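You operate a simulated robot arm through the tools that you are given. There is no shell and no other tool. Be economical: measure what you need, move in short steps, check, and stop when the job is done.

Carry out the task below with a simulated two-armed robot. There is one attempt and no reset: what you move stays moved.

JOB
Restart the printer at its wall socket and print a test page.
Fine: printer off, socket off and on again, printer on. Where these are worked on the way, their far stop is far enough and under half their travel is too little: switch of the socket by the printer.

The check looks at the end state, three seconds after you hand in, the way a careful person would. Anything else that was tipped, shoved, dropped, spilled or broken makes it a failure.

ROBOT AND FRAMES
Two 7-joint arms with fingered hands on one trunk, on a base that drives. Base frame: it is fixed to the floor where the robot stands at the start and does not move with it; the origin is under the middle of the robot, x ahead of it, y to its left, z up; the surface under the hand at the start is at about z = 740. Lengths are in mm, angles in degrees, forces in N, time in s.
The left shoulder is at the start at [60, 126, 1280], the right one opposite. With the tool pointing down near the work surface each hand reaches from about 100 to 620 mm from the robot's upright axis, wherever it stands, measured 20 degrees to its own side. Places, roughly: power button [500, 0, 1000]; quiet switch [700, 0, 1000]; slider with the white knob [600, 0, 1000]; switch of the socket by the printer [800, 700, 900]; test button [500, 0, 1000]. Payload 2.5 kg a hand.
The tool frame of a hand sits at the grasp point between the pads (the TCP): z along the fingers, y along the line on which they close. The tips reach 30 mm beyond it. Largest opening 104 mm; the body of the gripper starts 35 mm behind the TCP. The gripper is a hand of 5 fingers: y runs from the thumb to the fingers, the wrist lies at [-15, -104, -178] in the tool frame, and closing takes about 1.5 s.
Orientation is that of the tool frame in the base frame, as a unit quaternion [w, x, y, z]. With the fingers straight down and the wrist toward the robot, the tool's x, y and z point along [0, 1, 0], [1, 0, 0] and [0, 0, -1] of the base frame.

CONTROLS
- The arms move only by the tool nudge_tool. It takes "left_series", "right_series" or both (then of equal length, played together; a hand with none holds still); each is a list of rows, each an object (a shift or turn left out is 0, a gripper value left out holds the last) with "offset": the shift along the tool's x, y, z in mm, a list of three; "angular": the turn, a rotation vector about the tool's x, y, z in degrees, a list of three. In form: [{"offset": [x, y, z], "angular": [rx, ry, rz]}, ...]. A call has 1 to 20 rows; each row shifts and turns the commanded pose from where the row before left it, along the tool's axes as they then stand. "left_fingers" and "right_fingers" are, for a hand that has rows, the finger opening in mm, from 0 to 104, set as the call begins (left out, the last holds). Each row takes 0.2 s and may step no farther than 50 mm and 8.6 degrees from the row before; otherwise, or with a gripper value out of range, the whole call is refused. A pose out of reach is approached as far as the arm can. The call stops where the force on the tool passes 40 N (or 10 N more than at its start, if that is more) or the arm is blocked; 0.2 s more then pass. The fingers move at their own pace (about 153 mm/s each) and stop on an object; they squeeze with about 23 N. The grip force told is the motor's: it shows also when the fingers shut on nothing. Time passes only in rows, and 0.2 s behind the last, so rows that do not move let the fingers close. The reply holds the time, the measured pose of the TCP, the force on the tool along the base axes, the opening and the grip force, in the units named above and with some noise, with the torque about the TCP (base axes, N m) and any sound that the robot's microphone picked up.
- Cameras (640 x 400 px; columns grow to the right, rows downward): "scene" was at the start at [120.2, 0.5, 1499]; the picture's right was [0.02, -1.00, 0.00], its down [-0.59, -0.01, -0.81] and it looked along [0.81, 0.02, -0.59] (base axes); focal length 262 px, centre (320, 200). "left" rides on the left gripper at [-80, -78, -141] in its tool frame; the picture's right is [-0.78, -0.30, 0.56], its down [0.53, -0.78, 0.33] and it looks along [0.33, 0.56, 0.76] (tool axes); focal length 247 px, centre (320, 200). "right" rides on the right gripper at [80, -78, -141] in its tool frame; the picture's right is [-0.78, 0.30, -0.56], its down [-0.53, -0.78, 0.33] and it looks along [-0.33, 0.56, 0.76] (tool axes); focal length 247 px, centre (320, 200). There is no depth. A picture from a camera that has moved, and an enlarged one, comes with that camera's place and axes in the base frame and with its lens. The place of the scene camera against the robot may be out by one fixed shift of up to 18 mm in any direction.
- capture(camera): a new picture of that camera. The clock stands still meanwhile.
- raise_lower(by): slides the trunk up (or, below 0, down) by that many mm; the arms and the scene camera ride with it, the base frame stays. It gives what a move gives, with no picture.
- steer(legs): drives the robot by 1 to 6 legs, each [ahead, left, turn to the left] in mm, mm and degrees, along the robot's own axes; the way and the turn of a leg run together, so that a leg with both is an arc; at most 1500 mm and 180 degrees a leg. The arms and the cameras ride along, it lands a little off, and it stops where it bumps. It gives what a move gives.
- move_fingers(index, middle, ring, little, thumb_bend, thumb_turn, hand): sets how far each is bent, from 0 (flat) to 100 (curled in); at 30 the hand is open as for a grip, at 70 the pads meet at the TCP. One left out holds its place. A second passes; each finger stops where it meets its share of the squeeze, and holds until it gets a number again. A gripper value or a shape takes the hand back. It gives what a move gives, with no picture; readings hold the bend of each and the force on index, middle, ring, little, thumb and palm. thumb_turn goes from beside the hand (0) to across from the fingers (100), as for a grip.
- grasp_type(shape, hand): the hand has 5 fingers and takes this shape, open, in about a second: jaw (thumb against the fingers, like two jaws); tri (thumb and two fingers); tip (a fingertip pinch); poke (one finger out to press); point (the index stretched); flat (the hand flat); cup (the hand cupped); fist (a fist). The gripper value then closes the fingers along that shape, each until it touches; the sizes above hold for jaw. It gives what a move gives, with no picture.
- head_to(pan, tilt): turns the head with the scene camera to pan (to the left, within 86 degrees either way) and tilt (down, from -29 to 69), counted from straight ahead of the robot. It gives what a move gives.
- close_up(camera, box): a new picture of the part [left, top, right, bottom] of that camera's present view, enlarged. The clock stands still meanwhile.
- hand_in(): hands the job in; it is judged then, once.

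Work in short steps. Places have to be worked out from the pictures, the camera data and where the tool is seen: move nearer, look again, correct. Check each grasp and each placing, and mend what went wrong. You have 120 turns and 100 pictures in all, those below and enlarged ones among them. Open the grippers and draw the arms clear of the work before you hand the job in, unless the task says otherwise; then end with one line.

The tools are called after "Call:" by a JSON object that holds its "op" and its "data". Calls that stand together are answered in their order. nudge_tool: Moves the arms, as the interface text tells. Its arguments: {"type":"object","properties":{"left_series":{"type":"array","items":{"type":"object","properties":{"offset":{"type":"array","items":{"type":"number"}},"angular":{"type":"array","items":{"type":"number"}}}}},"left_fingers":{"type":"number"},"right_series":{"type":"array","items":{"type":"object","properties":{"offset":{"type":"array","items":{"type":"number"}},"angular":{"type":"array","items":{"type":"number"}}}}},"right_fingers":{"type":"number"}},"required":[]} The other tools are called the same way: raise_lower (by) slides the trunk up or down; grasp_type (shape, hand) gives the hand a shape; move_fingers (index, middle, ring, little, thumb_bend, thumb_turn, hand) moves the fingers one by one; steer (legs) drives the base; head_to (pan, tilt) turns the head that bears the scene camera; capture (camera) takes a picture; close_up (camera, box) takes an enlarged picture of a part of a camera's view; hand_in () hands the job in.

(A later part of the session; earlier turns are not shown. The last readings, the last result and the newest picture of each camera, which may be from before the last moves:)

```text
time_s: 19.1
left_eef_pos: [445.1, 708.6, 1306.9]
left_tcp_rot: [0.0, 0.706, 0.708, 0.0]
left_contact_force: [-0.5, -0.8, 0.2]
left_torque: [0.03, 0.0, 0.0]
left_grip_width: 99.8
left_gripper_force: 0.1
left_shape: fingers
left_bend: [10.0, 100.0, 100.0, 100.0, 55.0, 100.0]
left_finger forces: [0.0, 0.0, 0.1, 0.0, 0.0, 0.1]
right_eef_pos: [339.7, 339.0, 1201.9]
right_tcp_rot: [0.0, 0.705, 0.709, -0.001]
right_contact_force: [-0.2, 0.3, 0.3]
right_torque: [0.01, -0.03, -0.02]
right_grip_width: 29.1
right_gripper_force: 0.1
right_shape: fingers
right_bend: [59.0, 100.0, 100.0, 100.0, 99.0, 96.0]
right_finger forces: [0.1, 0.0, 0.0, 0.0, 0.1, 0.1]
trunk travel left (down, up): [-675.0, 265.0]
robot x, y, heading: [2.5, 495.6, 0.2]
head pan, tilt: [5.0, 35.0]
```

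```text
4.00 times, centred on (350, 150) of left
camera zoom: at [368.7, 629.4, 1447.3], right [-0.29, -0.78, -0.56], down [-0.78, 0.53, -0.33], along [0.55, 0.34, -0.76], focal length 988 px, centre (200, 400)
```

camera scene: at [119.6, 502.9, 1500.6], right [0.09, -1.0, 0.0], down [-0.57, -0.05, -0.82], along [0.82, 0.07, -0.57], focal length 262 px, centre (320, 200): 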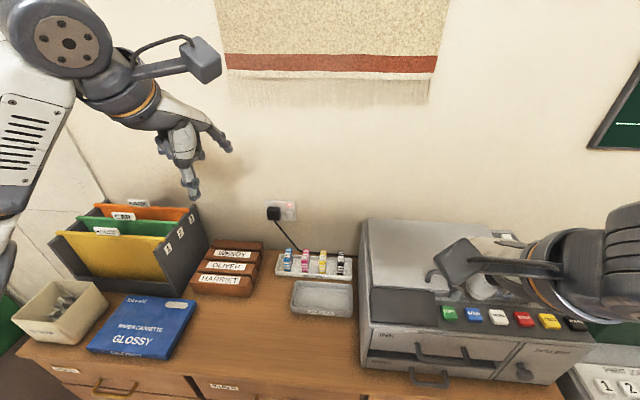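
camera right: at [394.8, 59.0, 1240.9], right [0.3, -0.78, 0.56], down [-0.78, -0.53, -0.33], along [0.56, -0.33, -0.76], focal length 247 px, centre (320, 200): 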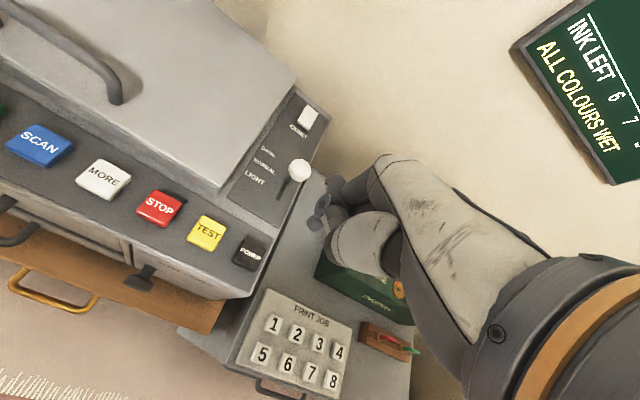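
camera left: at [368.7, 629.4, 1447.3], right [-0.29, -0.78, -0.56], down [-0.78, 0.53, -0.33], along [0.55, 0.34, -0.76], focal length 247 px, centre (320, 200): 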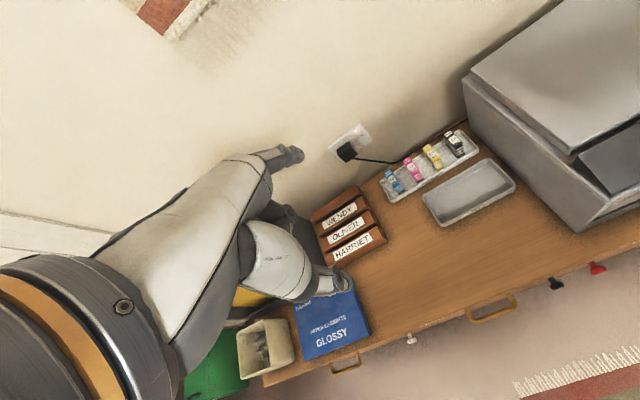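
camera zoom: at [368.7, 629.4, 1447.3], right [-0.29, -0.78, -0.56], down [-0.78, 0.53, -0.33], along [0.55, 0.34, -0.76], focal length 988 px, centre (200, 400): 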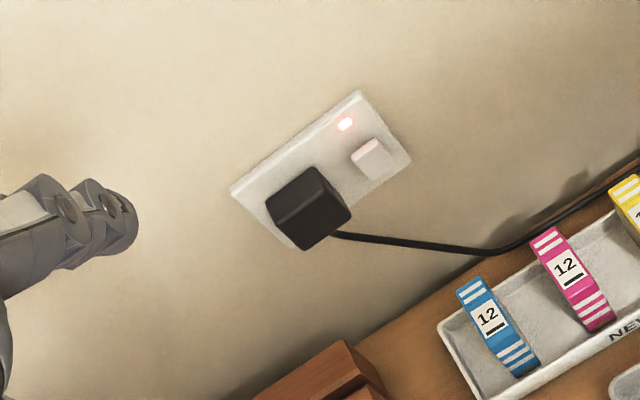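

The switch comes out near [835, 676, 922]. To reach it I lower the trunk 150 mm, edge 60 mm ahead, and pitch the left hand up 25 degrees so the index is nearly level.

Call:
{"op": "raise_lower", "data": {"by": -150}}

Call:
{"op": "steer", "data": {"legs": [[60, 0, 0]]}}

Call:
{"op": "nudge_tool", "data": {"left_series": [{"angular": [-8.3, 0, 0]}, {"angular": [-8.3, 0, 0]}, {"angular": [-8.3, 0, 0]}, {"offset": [0, 0, 0]}]}}

Call:
{"op": "capture", "data": {"camera": "scene"}}

```text
time_s: 20.9
left_eef_pos: [447.0, 709.1, 1156.8]
left_tcp_rot: [0.0, 0.706, 0.708, -0.001]
left_contact_force: [-0.8, 0.5, 0.2]
left_torque: [-0.01, 0.02, -0.01]
left_grip_width: 99.8
left_gripper_force: 0.1
left_shape: fingers
left_bend: [10.0, 100.0, 100.0, 100.0, 55.0, 100.0]
left_finger forces: [0.1, 0.0, 0.0, 0.1, 0.0, 0.0]
right_eef_pos: [338.4, 339.1, 1051.9]
right_tcp_rot: [0.0, 0.706, 0.709, -0.001]
right_contact_force: [-0.3, 0.0, -0.2]
right_torque: [0.0, -0.01, 0.04]
right_grip_width: 29.3
right_gripper_force: 0.1
right_shape: fingers
right_bend: [59.0, 100.0, 100.0, 100.0, 99.0, 96.0]
right_finger forces: [0.1, 0.0, 0.0, 0.1, 0.1, 0.0]
trunk travel left (down, up): [-525.0, 415.0]
robot x, y, heading: [1.2, 493.4, -0.1]
head pan, tilt: [5.0, 35.0]
```

```text
time_s: 21.9
left_eef_pos: [506.6, 709.2, 1155.9]
left_tcp_rot: [0.0, 0.706, 0.708, 0.0]
left_contact_force: [0.5, 0.1, -0.4]
left_torque: [0.02, 0.04, -0.01]
left_grip_width: 99.8
left_gripper_force: 0.0
left_shape: fingers
left_bend: [10.0, 100.0, 100.0, 100.0, 55.0, 100.0]
left_finger forces: [0.0, 0.1, 0.0, 0.0, 0.0, 0.0]
right_eef_pos: [399.1, 338.9, 1050.9]
right_tcp_rot: [-0.002, 0.706, 0.708, -0.001]
right_contact_force: [0.3, 0.1, -0.9]
right_torque: [-0.05, -0.02, 0.01]
right_grip_width: 29.0
right_gripper_force: 0.2
right_shape: fingers
right_bend: [59.0, 100.0, 100.0, 100.0, 99.0, 96.0]
right_finger forces: [0.0, 0.1, 0.0, 0.0, 0.0, 0.0]
trunk travel left (down, up): [-525.0, 415.0]
robot x, y, heading: [56.5, 491.9, 0.5]
head pan, tilt: [5.0, 35.0]
```

```text
time_s: 22.9
left_eef_pos: [504.7, 710.4, 1157.6]
left_tcp_rot: [0.153, 0.69, 0.691, 0.153]
left_contact_force: [-0.3, 0.5, 0.2]
left_torque: [0.0, 0.0, -0.01]
left_grip_width: 100.0
left_gripper_force: 0.1
left_shape: fingers
left_bend: [10.0, 100.0, 100.0, 100.0, 55.0, 100.0]
left_finger forces: [0.0, 0.0, 0.1, 0.1, 0.0, 0.0]
right_eef_pos: [397.9, 338.8, 1053.0]
right_tcp_rot: [-0.001, 0.706, 0.708, 0.0]
right_contact_force: [0.7, -0.7, 0.4]
right_torque: [0.01, -0.01, 0.0]
right_grip_width: 29.2
right_gripper_force: 0.0
right_shape: fingers
right_bend: [59.0, 100.0, 100.0, 100.0, 99.0, 96.0]
right_finger forces: [0.1, 0.0, 0.1, 0.0, 0.0, 0.0]
trunk travel left (down, up): [-525.0, 415.0]
robot x, y, heading: [61.7, 495.6, 0.5]
head pan, tilt: [5.0, 35.0]
```

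```text
64 pictures are left
camera scene: at [178.6, 502.9, 1350.7], right [0.09, -1.0, 0.0], down [-0.57, -0.05, -0.82], along [0.82, 0.07, -0.57], focal length 262 px, centre (320, 200)
```

scene: 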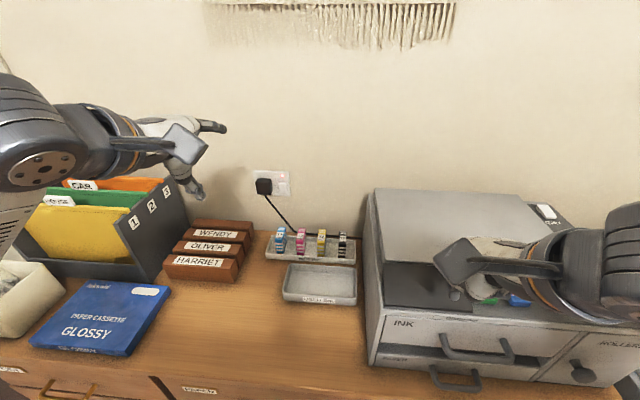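

The arm is free to advance. I move the left hand 150 mm forward and 170 mm down (in tilted tool axes) and look again.

Call:
{"op": "nudge_tool", "data": {"left_series": [{"offset": [0, 12.8, 43.5]}, {"offset": [0, 12.8, 43.5]}, {"offset": [0, 12.8, 43.5]}, {"offset": [0, 12.8, 43.5]}, {"offset": [0, 12.8, 43.5]}]}}

Call:
{"op": "capture", "data": {"camera": "left"}}

Call:
{"op": "close_up", "data": {"camera": "scene", "box": [140, 100, 340, 300]}}

```text
time_s: 24.1
left_eef_pos: [655.6, 711.4, 985.4]
left_tcp_rot: [0.151, 0.689, 0.693, 0.153]
left_contact_force: [-0.7, 0.1, 0.0]
left_torque: [-0.01, -0.01, 0.0]
left_grip_width: 99.6
left_gripper_force: 0.1
left_shape: fingers
left_bend: [10.0, 100.0, 100.0, 100.0, 55.0, 100.0]
left_finger forces: [0.1, 0.1, 0.1, 0.0, 0.0, 0.1]
right_eef_pos: [398.0, 337.6, 1052.1]
right_tcp_rot: [-0.001, 0.706, 0.708, -0.002]
right_contact_force: [1.1, -0.5, 0.6]
right_torque: [0.01, -0.04, 0.0]
right_grip_width: 28.9
right_gripper_force: 0.0
right_shape: fingers
right_bend: [59.0, 100.0, 100.0, 100.0, 99.0, 96.0]
right_finger forces: [0.0, 0.0, 0.0, 0.0, 0.0, 0.1]
trunk travel left (down, up): [-525.0, 415.0]
robot x, y, heading: [58.2, 495.9, 0.4]
head pan, tilt: [5.0, 35.0]
```

```text
63 pictures are left
camera left: at [525.1, 630.7, 1080.7], right [-0.03, -0.78, -0.63], down [-0.57, 0.53, -0.63], along [0.82, 0.34, -0.46], focal length 247 px, centre (320, 200)
```

left: 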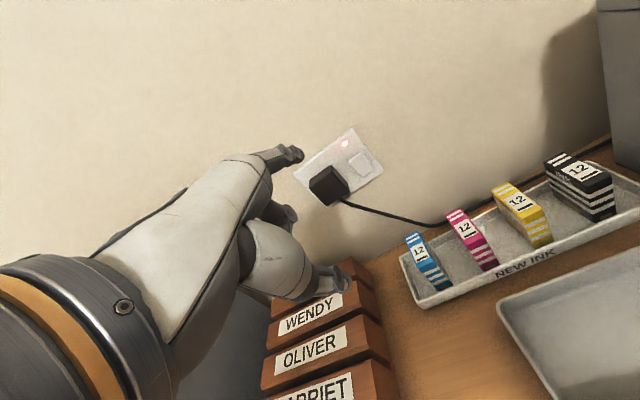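

```text
2.00 times, centred on (240, 200) of scene
camera zoom: at [178.9, 503.0, 1350.6], right [0.09, -1.0, 0.0], down [-0.57, -0.05, -0.82], along [0.82, 0.07, -0.57], focal length 524 px, centre (480, 200)
```

zoom: 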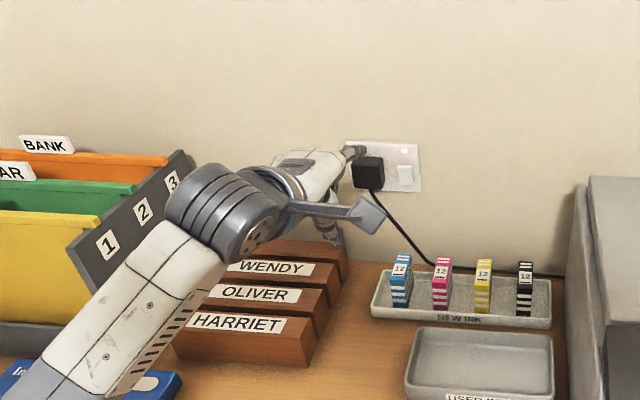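

The switch now triangulates well to about [841, 678, 914], and the index tip to TCP + (25,-32,+45). I look closely at the rocker to see which way it is tilted.

Call:
{"op": "close_up", "data": {"camera": "left", "box": [290, 115, 400, 225]}}

Call:
{"op": "close_up", "data": {"camera": "scene", "box": [240, 160, 310, 230]}}

```text
3.64 times, centred on (345, 170) of left
camera zoom: at [525.1, 630.7, 1080.7], right [-0.03, -0.78, -0.63], down [-0.57, 0.53, -0.63], along [0.82, 0.34, -0.46], focal length 898 px, centre (229, 309)
```

zoom: 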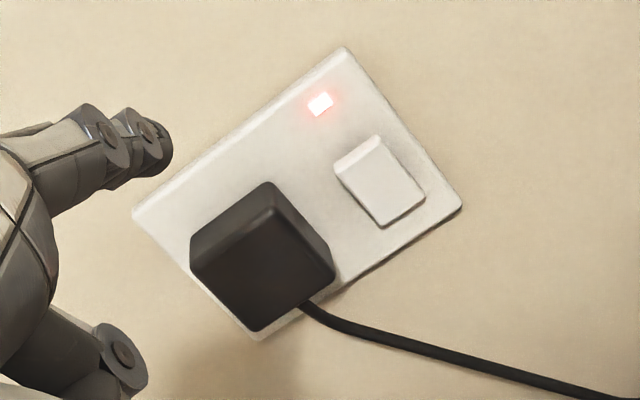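

```text
5.71 times, centred on (275, 195) of scene
camera zoom: at [178.9, 503.0, 1350.6], right [0.09, -1.0, 0.0], down [-0.57, -0.05, -0.82], along [0.82, 0.07, -0.57], focal length 1497 px, centre (577, 229)
```

zoom: 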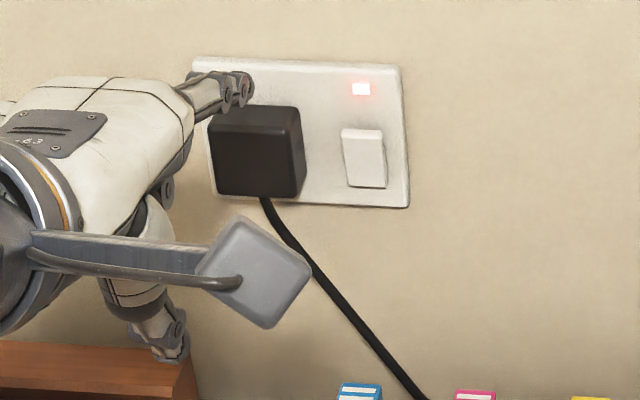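

The rocker's top edge stands proud and the lamp is lit, so I must press the top half to switch off. I move the thumb to the side away from the plug and yaw the hand 12 degrees left, for clearance between the curled fingers and the plug.

Call:
{"op": "move_fingers", "data": {"hand": "left", "index": 10, "thumb_bend": 0, "thumb_turn": 0}}

Call:
{"op": "nudge_tool", "data": {"left_series": [{"angular": [0, 2.54, -5.44]}, {"angular": [0, 2.54, -5.44]}, {"offset": [0, 0, 0]}]}}

Call:
{"op": "capture", "data": {"camera": "left"}}

Call:
{"op": "close_up", "data": {"camera": "scene", "box": [180, 130, 320, 270]}}

```text
time_s: 25.1
left_eef_pos: [653.3, 710.8, 987.3]
left_tcp_rot: [0.152, 0.69, 0.691, 0.153]
left_contact_force: [0.4, 0.4, 0.1]
left_torque: [0.02, -0.01, 0.02]
left_grip_width: 165.9
left_gripper_force: 0.0
left_shape: fingers
left_bend: [10.0, 100.0, 100.0, 100.0, 0.0, 0.0]
left_finger forces: [0.0, 0.0, 0.0, 0.1, 0.0, 0.1]
right_eef_pos: [398.6, 338.2, 1052.9]
right_tcp_rot: [-0.001, 0.705, 0.709, 0.0]
right_contact_force: [0.8, 0.1, -0.1]
right_torque: [0.0, 0.02, 0.02]
right_grip_width: 29.2
right_gripper_force: 0.1
right_shape: fingers
right_bend: [59.0, 100.0, 100.0, 100.0, 99.0, 96.0]
right_finger forces: [0.1, 0.0, 0.0, 0.0, 0.0, 0.0]
trunk travel left (down, up): [-525.0, 415.0]
robot x, y, heading: [56.6, 496.3, 0.0]
head pan, tilt: [5.0, 35.0]
```

```text
time_s: 25.9
left_eef_pos: [654.7, 711.1, 986.2]
left_tcp_rot: [0.135, 0.613, 0.76, 0.168]
left_contact_force: [0.0, 0.2, -0.1]
left_torque: [0.0, 0.04, 0.0]
left_grip_width: 165.8
left_gripper_force: 0.1
left_shape: fingers
left_bend: [10.0, 100.0, 100.0, 100.0, 0.0, 0.0]
left_finger forces: [0.1, 0.1, 0.0, 0.0, 0.0, 0.1]
right_eef_pos: [398.1, 338.9, 1053.1]
right_tcp_rot: [-0.001, 0.706, 0.708, -0.001]
right_contact_force: [0.0, -0.3, 0.4]
right_torque: [0.01, -0.01, 0.03]
right_grip_width: 29.0
right_gripper_force: 0.1
right_shape: fingers
right_bend: [59.0, 100.0, 100.0, 100.0, 99.0, 96.0]
right_finger forces: [0.1, 0.0, 0.1, 0.1, 0.0, 0.1]
trunk travel left (down, up): [-525.0, 415.0]
robot x, y, heading: [54.6, 499.3, 0.0]
head pan, tilt: [5.0, 35.0]
```

```text
59 pictures are left
camera left: at [544.4, 605.3, 1081.2], right [0.13, -0.77, -0.63], down [-0.67, 0.4, -0.63], along [0.73, 0.5, -0.46], focal length 247 px, centre (320, 200)
```

left: 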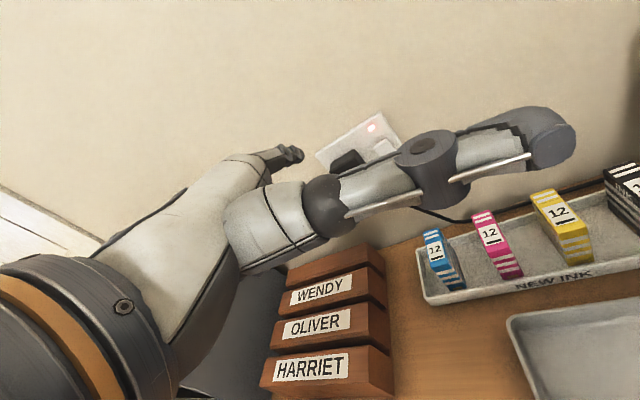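

```text
2.86 times, centred on (250, 200) of scene
camera zoom: at [178.6, 503.0, 1350.7], right [0.09, -1.0, 0.0], down [-0.57, -0.05, -0.82], along [0.82, 0.07, -0.57], focal length 748 px, centre (520, 200)
```

zoom: 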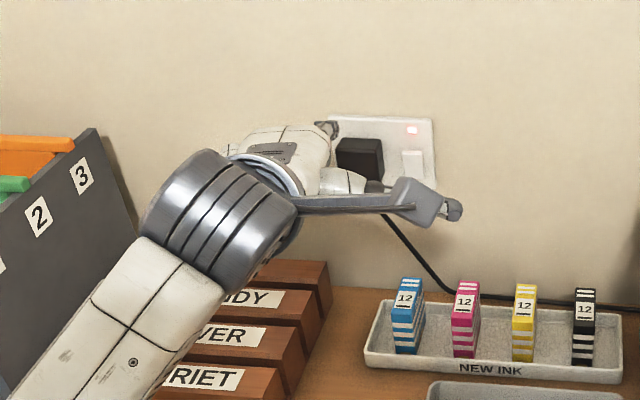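

The index tip is at about [686, 686, 1031], as computed. I move to a stand-off in front of the rocker's top half, tip at [795, 678, 930].

Call:
{"op": "nudge_tool", "data": {"left_series": [{"offset": [-7.9, 13.05, 33.9]}, {"offset": [-7.9, 13.05, 33.9]}, {"offset": [-7.9, 13.05, 33.9]}, {"offset": [-7.9, 13.05, 33.9]}, {"offset": [0, 0, 0]}]}}

Call:
{"op": "close_up", "data": {"camera": "left", "box": [220, 80, 420, 280]}}

Call:
{"op": "close_up", "data": {"camera": "scene", "box": [230, 150, 320, 240]}}

```text
time_s: 27.1
left_eef_pos: [763.9, 700.9, 887.7]
left_tcp_rot: [0.136, 0.614, 0.759, 0.168]
left_contact_force: [-1.6, -0.6, 1.3]
left_torque: [0.01, -0.05, -0.02]
left_grip_width: 165.7
left_gripper_force: 1.2
left_shape: fingers
left_bend: [10.0, 100.0, 100.0, 100.0, 0.0, 0.0]
left_finger forces: [1.8, 0.1, 0.1, 0.1, 0.0, 0.0]
right_eef_pos: [397.7, 338.6, 1052.1]
right_tcp_rot: [-0.001, 0.706, 0.709, -0.001]
right_contact_force: [-0.1, -0.3, -0.4]
right_torque: [0.02, 0.01, 0.02]
right_grip_width: 29.5
right_gripper_force: 0.1
right_shape: fingers
right_bend: [59.0, 100.0, 100.0, 100.0, 99.0, 96.0]
right_finger forces: [0.0, 0.0, 0.0, 0.0, 0.0, 0.0]
trunk travel left (down, up): [-525.0, 415.0]
robot x, y, heading: [58.3, 496.3, -0.1]
head pan, tilt: [5.0, 35.0]
```

```text
2.00 times, centred on (320, 180) of left
camera zoom: at [652.7, 594.9, 981.9], right [0.13, -0.77, -0.63], down [-0.66, 0.4, -0.63], along [0.74, 0.5, -0.46], focal length 494 px, centre (320, 240)
```

zoom: 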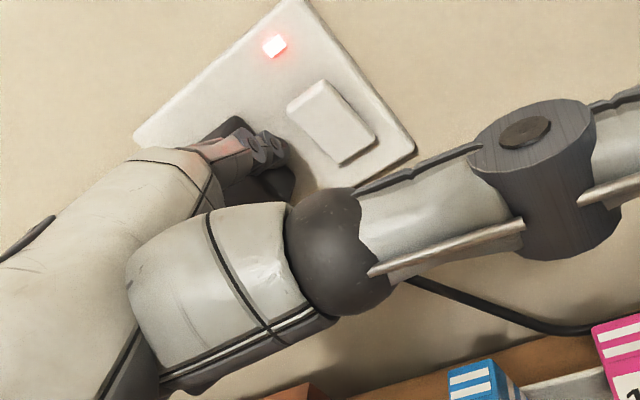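

```text
4.44 times, centred on (275, 195) of scene
camera zoom: at [178.3, 503.0, 1350.7], right [0.09, -1.0, 0.0], down [-0.57, -0.05, -0.82], along [0.82, 0.07, -0.57], focal length 1164 px, centre (520, 222)
```

zoom: 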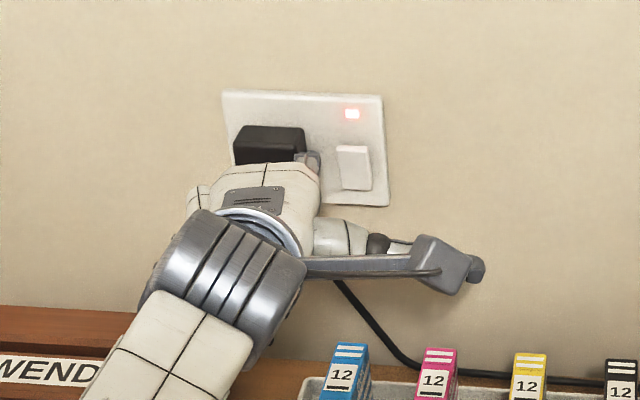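

The index feels 1.8 N, so it seems to be touching the plug's right corner. I back off 15 mm and shift 12 mm to the right, then look again.

Call:
{"op": "nudge_tool", "data": {"left_series": [{"offset": [0, -13.6, -6.3]}, {"offset": [-12, 0, 0]}, {"offset": [0, 0, 0]}]}}

Call:
{"op": "close_up", "data": {"camera": "left", "box": [240, 80, 400, 240]}}

Call:
{"op": "close_up", "data": {"camera": "scene", "box": [240, 160, 310, 230]}}

```text
time_s: 27.9
left_eef_pos: [751.0, 685.9, 886.1]
left_tcp_rot: [0.135, 0.613, 0.76, 0.168]
left_contact_force: [0.0, -0.2, -0.5]
left_torque: [0.04, 0.02, 0.01]
left_grip_width: 165.8
left_gripper_force: 0.0
left_shape: fingers
left_bend: [10.0, 100.0, 100.0, 100.0, 0.0, 0.0]
left_finger forces: [0.0, 0.0, 0.1, 0.0, 0.0, 0.0]
right_eef_pos: [397.9, 339.0, 1052.3]
right_tcp_rot: [-0.001, 0.706, 0.708, -0.001]
right_contact_force: [0.1, 0.5, -1.1]
right_torque: [0.01, 0.02, 0.02]
right_grip_width: 29.1
right_gripper_force: 0.1
right_shape: fingers
right_bend: [59.0, 100.0, 100.0, 100.0, 99.0, 96.0]
right_finger forces: [0.1, 0.1, 0.0, 0.0, 0.1, 0.1]
trunk travel left (down, up): [-525.0, 415.0]
robot x, y, heading: [56.7, 493.2, 0.4]
head pan, tilt: [5.0, 35.0]
```

```text
2.50 times, centred on (320, 160) of left
camera zoom: at [640.9, 580.4, 980.9], right [0.13, -0.77, -0.63], down [-0.67, 0.4, -0.63], along [0.74, 0.5, -0.46], focal length 617 px, centre (320, 300)
```

zoom: 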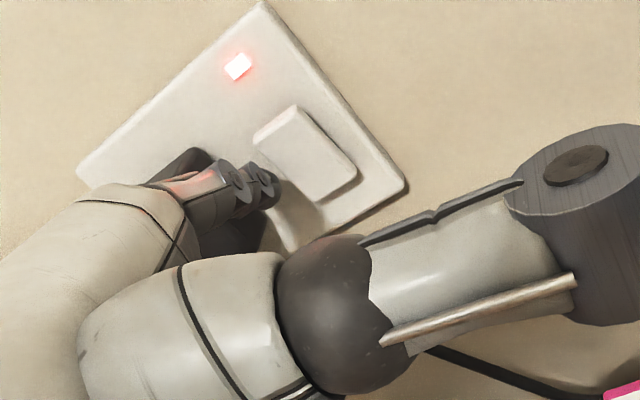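

```text
5.71 times, centred on (275, 195) of scene
camera zoom: at [178.6, 503.0, 1350.7], right [0.09, -1.0, 0.0], down [-0.57, -0.05, -0.82], along [0.82, 0.07, -0.57], focal length 1497 px, centre (577, 229)
```

zoom: 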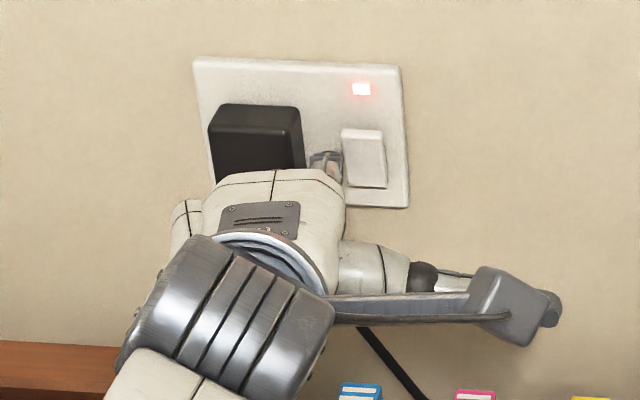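

The force is gone. By triangulating again, the fingertip reaches farther than I assumed: it is close to the wall, between the plug and the rocker. I shift it right 10 mm and up 10 mm, then compare again.

Call:
{"op": "nudge_tool", "data": {"left_series": [{"offset": [-4.5, -0.6, -5.8]}, {"offset": [-4.5, -0.6, -5.8]}, {"offset": [0, 0, 0]}]}}

Call:
{"op": "close_up", "data": {"camera": "left", "box": [240, 80, 400, 240]}}

Call:
{"op": "close_up", "data": {"camera": "scene", "box": [240, 160, 310, 230]}}

```text
time_s: 28.7
left_eef_pos: [747.7, 677.1, 896.5]
left_tcp_rot: [0.135, 0.613, 0.76, 0.168]
left_contact_force: [0.0, 1.0, -1.0]
left_torque: [0.01, 0.01, -0.01]
left_grip_width: 166.0
left_gripper_force: 0.2
left_shape: fingers
left_bend: [10.0, 100.0, 100.0, 100.0, 0.0, 0.0]
left_finger forces: [0.1, 0.0, 0.1, 0.1, 0.0, 0.1]
right_eef_pos: [397.8, 339.6, 1053.4]
right_tcp_rot: [0.0, 0.706, 0.709, 0.0]
right_contact_force: [-1.0, 0.4, 0.4]
right_torque: [0.01, 0.01, 0.02]
right_grip_width: 29.0
right_gripper_force: 0.1
right_shape: fingers
right_bend: [59.0, 100.0, 100.0, 100.0, 99.0, 96.0]
right_finger forces: [0.0, 0.1, 0.0, 0.0, 0.1, 0.0]
trunk travel left (down, up): [-525.0, 415.0]
robot x, y, heading: [60.1, 501.4, 0.1]
head pan, tilt: [5.0, 35.0]
```

```text
2.50 times, centred on (320, 160) of left
camera zoom: at [637.8, 571.7, 991.6], right [0.13, -0.77, -0.63], down [-0.67, 0.4, -0.63], along [0.74, 0.5, -0.46], focal length 617 px, centre (320, 300)
```

zoom: 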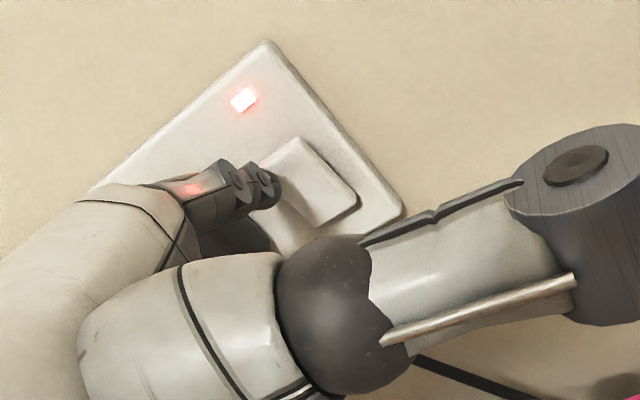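

```text
5.71 times, centred on (275, 195) of scene
camera zoom: at [178.6, 503.0, 1350.7], right [0.09, -1.0, 0.0], down [-0.57, -0.05, -0.82], along [0.82, 0.07, -0.57], focal length 1497 px, centre (577, 229)
```

zoom: 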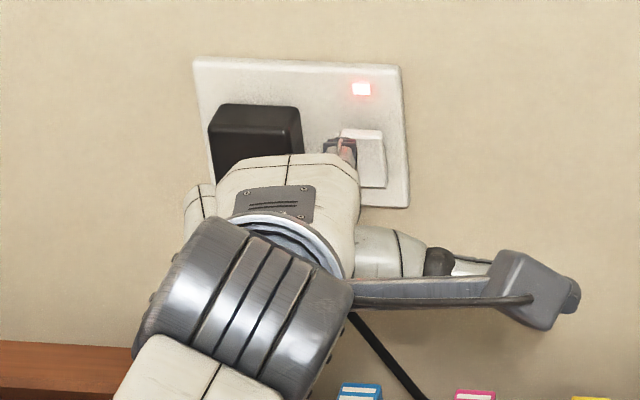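

The tip is level with the rocker's top half but slightly left of it. I shift 6 mm to the right, then advance 12 mm slowly.

Call:
{"op": "nudge_tool", "data": {"left_series": [{"offset": [-5.9, -1.1, -0.5]}, {"offset": [-0.62, 2.66, 1.24]}, {"offset": [-0.62, 2.66, 1.24]}, {"offset": [-0.62, 2.66, 1.24]}, {"offset": [-0.62, 2.66, 1.24]}, {"offset": [0, 0, 0]}]}}

Call:
{"op": "close_up", "data": {"camera": "left", "box": [240, 80, 400, 240]}}

Call:
{"op": "close_up", "data": {"camera": "scene", "box": [240, 160, 310, 230]}}

```text
time_s: 30.1
left_eef_pos: [756.8, 670.1, 900.1]
left_tcp_rot: [0.139, 0.614, 0.758, 0.17]
left_contact_force: [-29.3, -3.1, 9.4]
left_torque: [0.21, -1.66, -0.15]
left_grip_width: 165.2
left_gripper_force: 15.2
left_shape: fingers
left_bend: [12.0, 100.0, 100.0, 100.0, 0.0, 0.0]
left_finger forces: [31.0, 0.0, 0.0, 0.1, 0.0, 0.0]
right_eef_pos: [395.4, 337.7, 1053.7]
right_tcp_rot: [0.0, 0.706, 0.709, 0.001]
right_contact_force: [-0.4, -1.0, 1.2]
right_torque: [0.01, -0.03, 0.07]
right_grip_width: 29.2
right_gripper_force: 0.1
right_shape: fingers
right_bend: [59.0, 100.0, 100.0, 100.0, 99.0, 96.0]
right_finger forces: [0.0, 0.0, 0.0, 0.1, 0.0, 0.0]
trunk travel left (down, up): [-525.0, 415.0]
robot x, y, heading: [57.7, 498.1, 0.4]
head pan, tilt: [5.0, 35.0]
```

```text
2.50 times, centred on (320, 160) of left
camera zoom: at [646.5, 563.9, 994.5], right [0.13, -0.77, -0.63], down [-0.66, 0.4, -0.63], along [0.74, 0.5, -0.45], focal length 617 px, centre (320, 300)
```

zoom: 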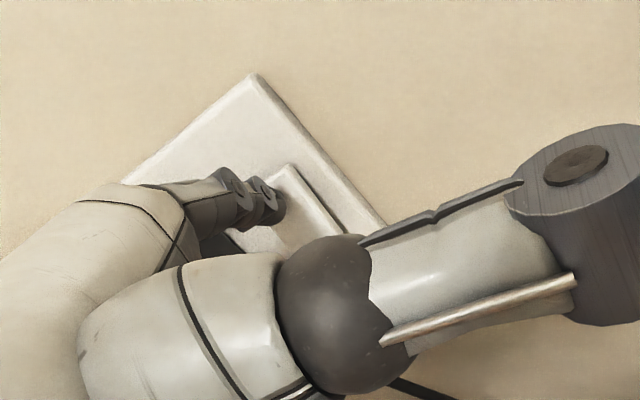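

```text
5.71 times, centred on (275, 195) of scene
camera zoom: at [173.8, 502.2, 1351.3], right [0.09, -1.0, 0.0], down [-0.57, -0.05, -0.82], along [0.82, 0.07, -0.57], focal length 1497 px, centre (577, 229)
```

zoom: 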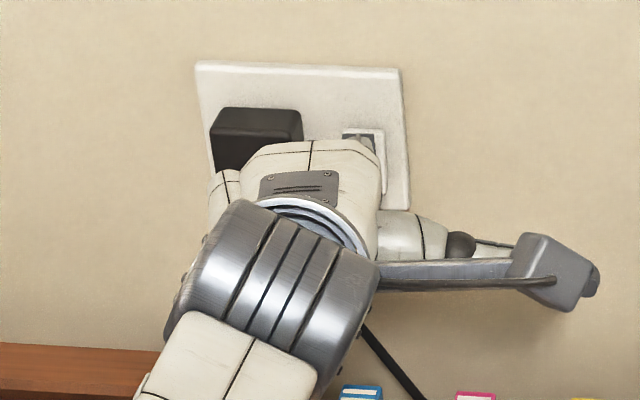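

The lamp is out, with 31 N on the index: the rocker is at its stop. I back off 30 mm and check.

Call:
{"op": "nudge_tool", "data": {"left_series": [{"offset": [2, -8.9, -4.1]}, {"offset": [2, -8.9, -4.1]}, {"offset": [2, -8.9, -4.1]}, {"offset": [0, 0, 0]}]}}

Call:
{"op": "close_up", "data": {"camera": "left", "box": [240, 80, 400, 240]}}

Call:
{"op": "close_up", "data": {"camera": "scene", "box": [240, 160, 310, 230]}}

```text
time_s: 31.1
left_eef_pos: [731.3, 671.2, 895.4]
left_tcp_rot: [0.134, 0.613, 0.76, 0.168]
left_contact_force: [0.7, -0.5, 0.5]
left_torque: [-0.01, 0.01, 0.02]
left_grip_width: 165.7
left_gripper_force: 0.1
left_shape: fingers
left_bend: [10.0, 100.0, 100.0, 100.0, 0.0, 0.0]
left_finger forces: [0.0, 0.1, 0.0, 0.0, 0.0, 0.0]
right_eef_pos: [397.9, 339.2, 1052.4]
right_tcp_rot: [-0.001, 0.706, 0.708, -0.001]
right_contact_force: [0.2, 0.0, -0.9]
right_torque: [-0.02, -0.01, 0.04]
right_grip_width: 29.1
right_gripper_force: 0.0
right_shape: fingers
right_bend: [59.0, 100.0, 100.0, 100.0, 99.0, 96.0]
right_finger forces: [0.1, 0.0, 0.1, 0.1, 0.1, 0.0]
trunk travel left (down, up): [-525.0, 415.0]
robot x, y, heading: [54.3, 500.9, 0.2]
head pan, tilt: [5.0, 35.0]
```

```text
2.50 times, centred on (320, 160) of left
camera zoom: at [620.3, 565.2, 989.5], right [0.13, -0.77, -0.63], down [-0.67, 0.4, -0.63], along [0.73, 0.5, -0.46], focal length 617 px, centre (320, 300)
```

zoom: 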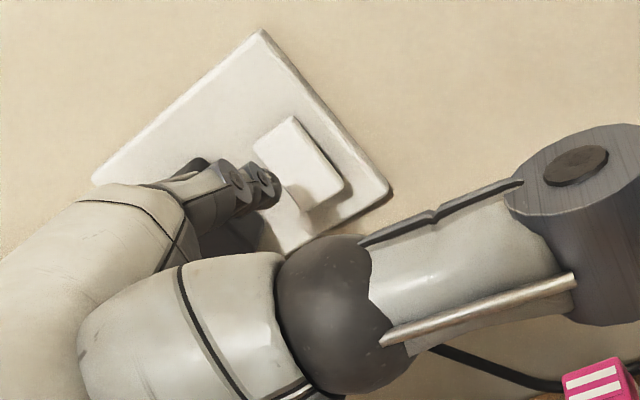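

```text
5.71 times, centred on (275, 195) of scene
camera zoom: at [178.7, 503.0, 1350.6], right [0.09, -1.0, 0.0], down [-0.57, -0.05, -0.82], along [0.82, 0.07, -0.57], focal length 1497 px, centre (577, 229)
```

zoom: 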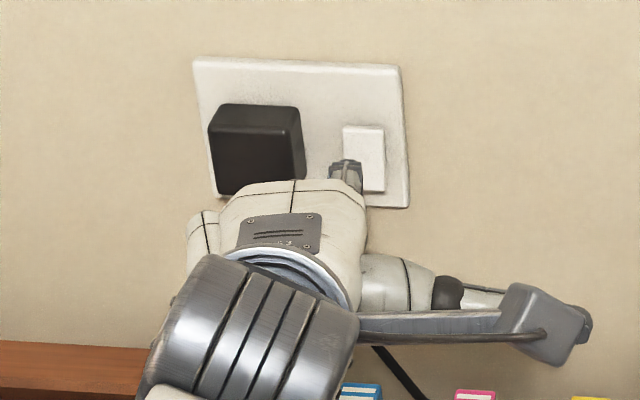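

It is off, with the rocker's top pushed in and the lamp dark. I wait a moment, lower 21 mm to the bottom half and press it in small steps.

Call:
{"op": "nudge_tool", "data": {"left_series": [{"offset": [0, 0, 0]}, {"offset": [0, 0, 0]}, {"offset": [0, 0, 0]}, {"offset": [0, 0, 0]}, {"offset": [0, 0, 0]}, {"offset": [-1.2, -3.8, 10]}, {"offset": [-1.2, -3.8, 10]}, {"offset": [-0.62, 2.66, 1.24]}, {"offset": [-0.62, 2.66, 1.24]}, {"offset": [-0.62, 2.66, 1.24]}, {"offset": [-0.62, 2.66, 1.24]}, {"offset": [0, 0, 0]}]}}

Call:
{"op": "close_up", "data": {"camera": "scene", "box": [240, 160, 310, 230]}}

Call:
{"op": "close_up", "data": {"camera": "left", "box": [240, 80, 400, 240]}}

```text
time_s: 33.7
left_eef_pos: [745.8, 668.4, 874.1]
left_tcp_rot: [0.136, 0.613, 0.76, 0.167]
left_contact_force: [0.3, 0.1, -0.6]
left_torque: [-0.02, 0.01, -0.03]
left_grip_width: 165.9
left_gripper_force: 0.0
left_shape: fingers
left_bend: [10.0, 100.0, 100.0, 100.0, 0.0, 0.0]
left_finger forces: [0.0, 0.1, 0.0, 0.1, 0.0, 0.2]
right_eef_pos: [397.7, 337.9, 1052.5]
right_tcp_rot: [0.0, 0.705, 0.709, 0.0]
right_contact_force: [-0.5, 0.2, -0.5]
right_torque: [0.02, 0.03, -0.02]
right_grip_width: 29.3
right_gripper_force: 0.1
right_shape: fingers
right_bend: [59.0, 100.0, 100.0, 100.0, 99.0, 96.0]
right_finger forces: [0.1, 0.0, 0.1, 0.1, 0.0, 0.1]
trunk travel left (down, up): [-525.0, 415.0]
robot x, y, heading: [58.7, 495.7, 0.2]
head pan, tilt: [5.0, 35.0]
```

```text
5.71 times, centred on (275, 195) of scene
camera zoom: at [178.6, 503.0, 1350.7], right [0.09, -1.0, 0.0], down [-0.57, -0.05, -0.82], along [0.82, 0.07, -0.57], focal length 1497 px, centre (577, 229)
```

zoom: 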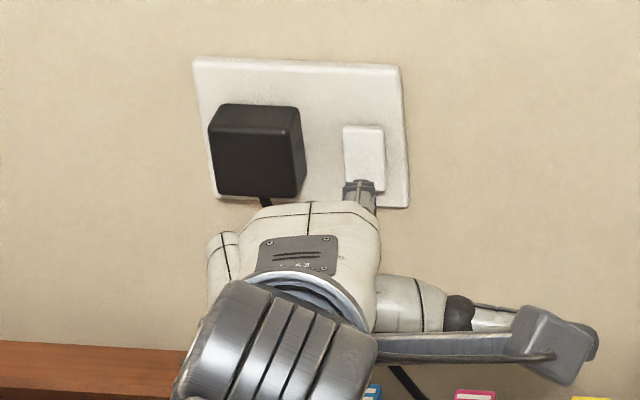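

```text
2.50 times, centred on (320, 160) of left
camera zoom: at [634.1, 563.4, 968.5], right [0.13, -0.77, -0.63], down [-0.66, 0.4, -0.63], along [0.74, 0.5, -0.46], focal length 617 px, centre (320, 300)
```

zoom: 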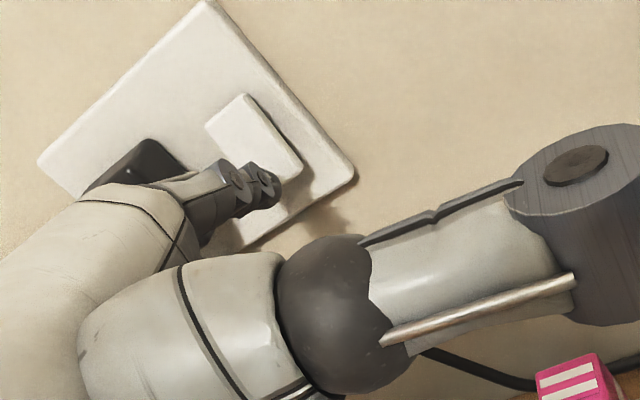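

There is no contact yet and the tip is right at the rocker's lower end. I raise 4 mm and go on forward in 3 mm steps.

Call:
{"op": "nudge_tool", "data": {"left_series": [{"offset": [0, 1.7, -3.6]}, {"offset": [-0.62, 2.66, 1.24]}, {"offset": [-0.62, 2.66, 1.24]}, {"offset": [-0.62, 2.66, 1.24]}, {"offset": [-0.62, 2.66, 1.24]}, {"offset": [0, 0, 0]}]}}

Call:
{"op": "close_up", "data": {"camera": "scene", "box": [240, 160, 310, 230]}}

Call:
{"op": "close_up", "data": {"camera": "left", "box": [240, 80, 400, 240]}}

```text
time_s: 35.1
left_eef_pos: [756.5, 669.8, 879.1]
left_tcp_rot: [0.135, 0.613, 0.76, 0.168]
left_contact_force: [-6.7, -0.2, -0.9]
left_torque: [0.01, -0.18, -0.02]
left_grip_width: 164.8
left_gripper_force: 3.8
left_shape: fingers
left_bend: [12.0, 100.0, 100.0, 100.0, 0.0, 0.0]
left_finger forces: [7.3, 0.0, 0.1, 0.1, 0.0, 0.0]
right_eef_pos: [397.3, 339.3, 1051.7]
right_tcp_rot: [0.0, 0.706, 0.708, -0.001]
right_contact_force: [-0.5, 0.0, 0.8]
right_torque: [-0.01, -0.03, 0.0]
right_grip_width: 29.0
right_gripper_force: 0.2
right_shape: fingers
right_bend: [59.0, 100.0, 100.0, 100.0, 99.0, 96.0]
right_finger forces: [0.1, 0.0, 0.0, 0.0, 0.0, 0.1]
trunk travel left (down, up): [-525.0, 415.0]
robot x, y, heading: [58.0, 496.9, -0.2]
head pan, tilt: [5.0, 35.0]
```

```text
5.71 times, centred on (275, 195) of scene
camera zoom: at [177.8, 503.0, 1350.7], right [0.09, -1.0, 0.0], down [-0.57, -0.05, -0.82], along [0.82, 0.07, -0.57], focal length 1497 px, centre (577, 229)
```

zoom: 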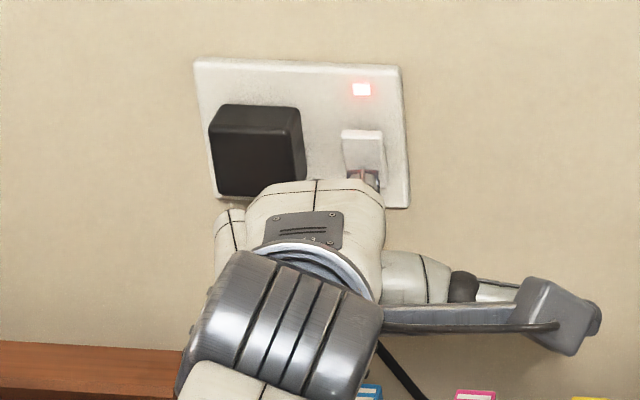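

```text
2.50 times, centred on (320, 160) of left
camera zoom: at [645.7, 563.2, 973.6], right [0.13, -0.77, -0.63], down [-0.67, 0.4, -0.63], along [0.73, 0.5, -0.46], focal length 617 px, centre (320, 300)
```

zoom: 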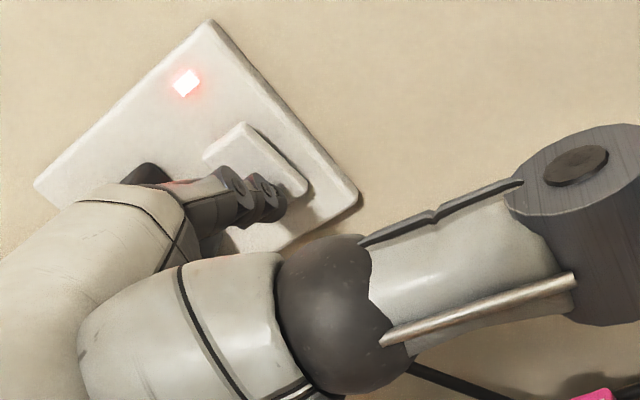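

The lamp is lit again. I push a little more to make sure the rocker is at its stop, then back off 45 mm.

Call:
{"op": "nudge_tool", "data": {"left_series": [{"offset": [-0.62, 2.66, 1.24]}, {"offset": [0, 0, 0]}]}}

Call:
{"op": "nudge_tool", "data": {"left_series": [{"offset": [2, -8.9, -4.1]}, {"offset": [3, -13.3, -6.2]}, {"offset": [3, -13.3, -6.2]}, {"offset": [3, -13.3, -6.2]}, {"offset": [3, -13.3, -6.2]}, {"offset": [0, 0, 0]}]}}

Call:
{"op": "close_up", "data": {"camera": "scene", "box": [220, 140, 330, 250]}}

```text
time_s: 35.7
left_eef_pos: [758.8, 668.6, 878.8]
left_tcp_rot: [0.135, 0.613, 0.76, 0.168]
left_contact_force: [-10.7, -0.9, 0.1]
left_torque: [-0.01, -0.26, -0.01]
left_grip_width: 164.7
left_gripper_force: 5.4
left_shape: fingers
left_bend: [13.0, 100.0, 100.0, 100.0, 0.0, 0.0]
left_finger forces: [10.7, 0.1, 0.0, 0.0, 0.1, 0.1]
right_eef_pos: [397.8, 338.2, 1052.0]
right_tcp_rot: [0.0, 0.705, 0.709, 0.0]
right_contact_force: [0.3, 0.2, 0.3]
right_torque: [0.0, -0.01, 0.04]
right_grip_width: 29.2
right_gripper_force: 0.1
right_shape: fingers
right_bend: [59.0, 100.0, 100.0, 100.0, 99.0, 96.0]
right_finger forces: [0.0, 0.1, 0.0, 0.0, 0.0, 0.0]
trunk travel left (down, up): [-525.0, 415.0]
robot x, y, heading: [59.2, 496.7, 0.2]
head pan, tilt: [5.0, 35.0]
```

```text
time_s: 37.1
left_eef_pos: [687.7, 667.5, 880.4]
left_tcp_rot: [0.135, 0.613, 0.76, 0.168]
left_contact_force: [0.1, -0.8, -0.8]
left_torque: [-0.01, 0.0, -0.02]
left_grip_width: 166.1
left_gripper_force: 0.0
left_shape: fingers
left_bend: [10.0, 100.0, 100.0, 100.0, 0.0, 0.0]
left_finger forces: [0.0, 0.0, 0.0, 0.0, 0.0, 0.0]
right_eef_pos: [398.4, 339.8, 1052.3]
right_tcp_rot: [-0.001, 0.706, 0.709, -0.001]
right_contact_force: [-0.5, -0.3, -0.2]
right_torque: [-0.03, 0.02, 0.01]
right_grip_width: 29.2
right_gripper_force: 0.0
right_shape: fingers
right_bend: [59.0, 100.0, 100.0, 100.0, 99.0, 96.0]
right_finger forces: [0.0, 0.0, 0.0, 0.1, 0.1, 0.1]
trunk travel left (down, up): [-525.0, 415.0]
robot x, y, heading: [55.2, 492.6, 0.1]
head pan, tilt: [5.0, 35.0]
```

```text
3.64 times, centred on (275, 195) of scene
camera zoom: at [178.6, 503.0, 1350.7], right [0.09, -1.0, 0.0], down [-0.57, -0.05, -0.82], along [0.82, 0.07, -0.57], focal length 953 px, centre (484, 218)
```

zoom: 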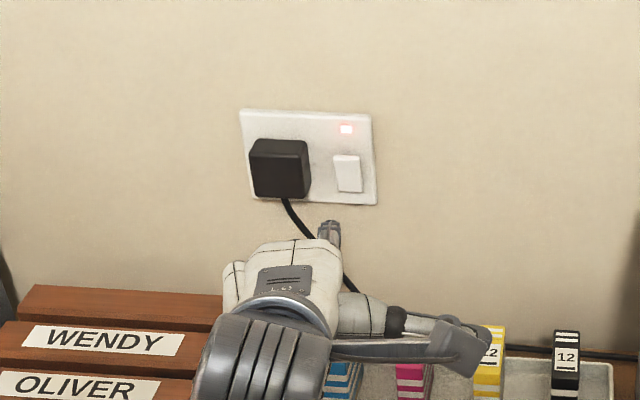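

The socket is on again, with the lamp lit and the rocker's bottom in. I retract the left hand up and back, raise the trunk and drive back to the printer.

Call:
{"op": "nudge_tool", "data": {"left_series": [{"offset": [0, 16.9, -36.2]}, {"offset": [0, 16.9, -36.2]}, {"offset": [0, 16.9, -36.2]}, {"offset": [0, 16.9, -36.2]}, {"offset": [0, 16.9, -36.2]}, {"offset": [0, -36, -16.8]}, {"offset": [0, -36, -16.8]}, {"offset": [0, -36, -16.8]}, {"offset": [0, -36, -16.8]}, {"offset": [0, -36, -16.8]}]}}

Call:
{"op": "raise_lower", "data": {"by": 150}}

Call:
{"op": "steer", "data": {"legs": [[-58, 0, 0], [0, -497, 0]]}}

Call:
{"op": "head_to", "data": {"pan": 1, "tilt": 36}}

Call:
{"op": "capture", "data": {"camera": "scene"}}

```text
time_s: 39.3
left_eef_pos: [494.2, 627.1, 1080.1]
left_tcp_rot: [0.135, 0.614, 0.759, 0.167]
left_contact_force: [0.3, 1.0, 0.3]
left_torque: [0.01, -0.02, 0.0]
left_grip_width: 166.0
left_gripper_force: 0.0
left_shape: fingers
left_bend: [10.0, 100.0, 100.0, 100.0, 0.0, 0.0]
left_finger forces: [0.0, 0.0, 0.1, 0.0, 0.0, 0.1]
right_eef_pos: [397.4, 339.4, 1052.3]
right_tcp_rot: [0.0, 0.706, 0.709, -0.001]
right_contact_force: [0.3, -0.5, 0.3]
right_torque: [-0.02, -0.03, 0.04]
right_grip_width: 29.3
right_gripper_force: 0.0
right_shape: fingers
right_bend: [59.0, 100.0, 100.0, 100.0, 99.0, 96.0]
right_finger forces: [0.1, 0.1, 0.0, 0.0, 0.0, 0.1]
trunk travel left (down, up): [-525.0, 415.0]
robot x, y, heading: [61.5, 492.2, 0.3]
head pan, tilt: [5.0, 35.0]
```

```text
time_s: 41.0
left_eef_pos: [494.2, 627.6, 1228.4]
left_tcp_rot: [0.135, 0.613, 0.76, 0.168]
left_contact_force: [1.0, 0.5, 0.2]
left_torque: [-0.01, 0.0, 0.01]
left_grip_width: 165.8
left_gripper_force: 0.1
left_shape: fingers
left_bend: [10.0, 100.0, 100.0, 100.0, 0.0, 0.0]
left_finger forces: [0.0, 0.1, 0.1, 0.0, 0.0, 0.0]
right_eef_pos: [397.7, 339.1, 1202.5]
right_tcp_rot: [-0.001, 0.707, 0.708, 0.0]
right_contact_force: [-0.4, 0.0, 1.7]
right_torque: [-0.01, 0.01, -0.01]
right_grip_width: 29.1
right_gripper_force: 0.0
right_shape: fingers
right_bend: [59.0, 100.0, 100.0, 100.0, 99.0, 96.0]
right_finger forces: [0.0, 0.0, 0.0, 0.0, 0.1, 0.0]
trunk travel left (down, up): [-675.0, 265.0]
robot x, y, heading: [61.7, 493.6, 0.3]
head pan, tilt: [5.0, 35.0]
```

```text
time_s: 44.5
left_eef_pos: [437.2, 132.0, 1229.9]
left_tcp_rot: [0.135, 0.612, 0.761, 0.168]
left_contact_force: [-0.3, 0.1, 0.4]
left_torque: [0.0, 0.01, -0.03]
left_grip_width: 166.2
left_gripper_force: 0.1
left_shape: fingers
left_bend: [10.0, 100.0, 100.0, 100.0, 0.0, 0.0]
left_finger forces: [0.0, 0.1, 0.0, 0.0, 0.0, 0.0]
right_eef_pos: [341.9, -156.8, 1203.3]
right_tcp_rot: [0.0, 0.704, 0.71, -0.001]
right_contact_force: [-0.1, 1.0, -0.5]
right_torque: [0.02, 0.01, -0.04]
right_grip_width: 29.1
right_gripper_force: 0.1
right_shape: fingers
right_bend: [59.0, 100.0, 100.0, 100.0, 99.0, 96.0]
right_finger forces: [0.0, 0.0, 0.0, 0.0, 0.0, 0.0]
trunk travel left (down, up): [-675.0, 265.0]
robot x, y, heading: [4.0, -1.8, 0.3]
head pan, tilt: [5.0, 35.0]
```

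```text
time_s: 45.2
left_eef_pos: [437.9, 132.4, 1229.2]
left_tcp_rot: [0.135, 0.612, 0.761, 0.167]
left_contact_force: [0.1, 0.3, -0.7]
left_torque: [-0.01, 0.02, -0.01]
left_grip_width: 165.7
left_gripper_force: 0.1
left_shape: fingers
left_bend: [10.0, 100.0, 100.0, 100.0, 0.0, 0.0]
left_finger forces: [0.0, 0.1, 0.0, 0.0, 0.0, 0.0]
right_eef_pos: [341.4, -156.7, 1202.6]
right_tcp_rot: [0.0, 0.704, 0.71, -0.001]
right_contact_force: [0.3, 0.4, -0.3]
right_torque: [0.0, 0.0, -0.03]
right_grip_width: 28.9
right_gripper_force: 0.0
right_shape: fingers
right_bend: [59.0, 100.0, 100.0, 100.0, 99.0, 96.0]
right_finger forces: [0.0, 0.0, 0.0, 0.1, 0.0, 0.1]
trunk travel left (down, up): [-675.0, 265.0]
robot x, y, heading: [-2.0, 2.6, 0.3]
head pan, tilt: [1.0, 36.0]
```

```text
42 pictures are left
camera scene: at [121.4, 1.0, 1499.1], right [0.03, -1.0, 0.0], down [-0.59, -0.01, -0.81], along [0.81, 0.02, -0.59], focal length 262 px, centre (320, 200)
```

scene: 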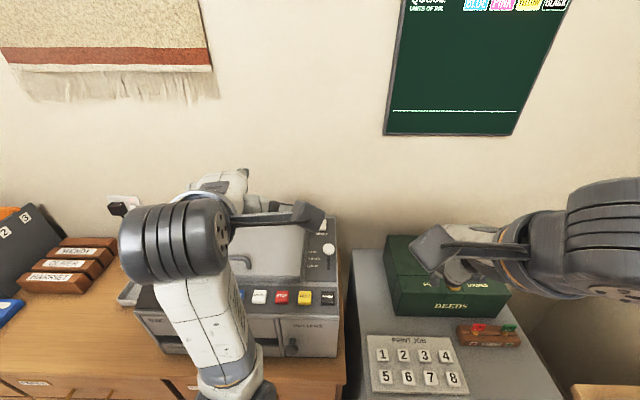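

We are back at the printer. I move the left hand aside and bring the right index above the power button, 8 mm nearer than last time, since it had touched the rear edge.

Call:
{"op": "nudge_tool", "data": {"left_series": [{"offset": [40, 0, 0]}, {"offset": [40, 0, 0]}, {"offset": [40, 0, 0]}, {"offset": [0, 0, 0]}, {"offset": [0, 0, 0]}, {"offset": [0, 0, 0]}, {"offset": [0, 0, 0]}, {"offset": [0, 0, 0]}], "right_series": [{"offset": [24, 19.8, 20]}, {"offset": [24, 19.8, 20]}, {"offset": [24, 19.8, 20]}, {"offset": [24, 19.8, 20]}, {"offset": [24, 19.8, 20]}, {"offset": [24, 19.8, 20]}, {"offset": [0, 0, 35]}, {"offset": [0, 0, 35]}]}}

Call:
{"op": "close_up", "data": {"camera": "right", "box": [200, 140, 400, 340]}}

```text
time_s: 47.0
left_eef_pos: [412.4, 262.9, 1235.7]
left_tcp_rot: [0.124, 0.601, 0.769, 0.182]
left_contact_force: [0.3, 0.3, 0.1]
left_torque: [-0.03, -0.01, 0.02]
left_grip_width: 165.8
left_gripper_force: 0.0
left_shape: fingers
left_bend: [10.0, 100.0, 100.0, 100.0, 0.0, 0.0]
left_finger forces: [0.1, 0.0, 0.1, 0.1, 0.1, 0.0]
left hand out of reach, approached as far as the arm can: row 3
right_eef_pos: [459.6, -11.3, 1010.1]
right_tcp_rot: [0.0, 0.705, 0.709, 0.0]
right_contact_force: [-0.1, 0.6, 0.3]
right_torque: [-0.01, -0.05, 0.01]
right_grip_width: 29.2
right_gripper_force: 0.0
right_shape: fingers
right_bend: [59.0, 100.0, 100.0, 100.0, 99.0, 96.0]
right_finger forces: [0.0, 0.1, 0.1, 0.0, 0.0, 0.1]
trunk travel left (down, up): [-675.0, 265.0]
robot x, y, heading: [-0.7, 1.9, 0.4]
head pan, tilt: [1.0, 36.0]
```

```text
2.00 times, centred on (300, 240) of right
camera zoom: at [381.7, 67.4, 1152.0], right [0.3, -0.77, 0.56], down [-0.77, -0.54, -0.33], along [0.56, -0.33, -0.76], focal length 494 px, centre (360, 120)
```

zoom: 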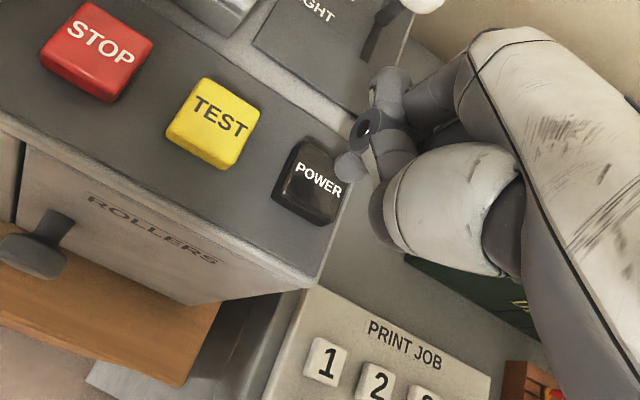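

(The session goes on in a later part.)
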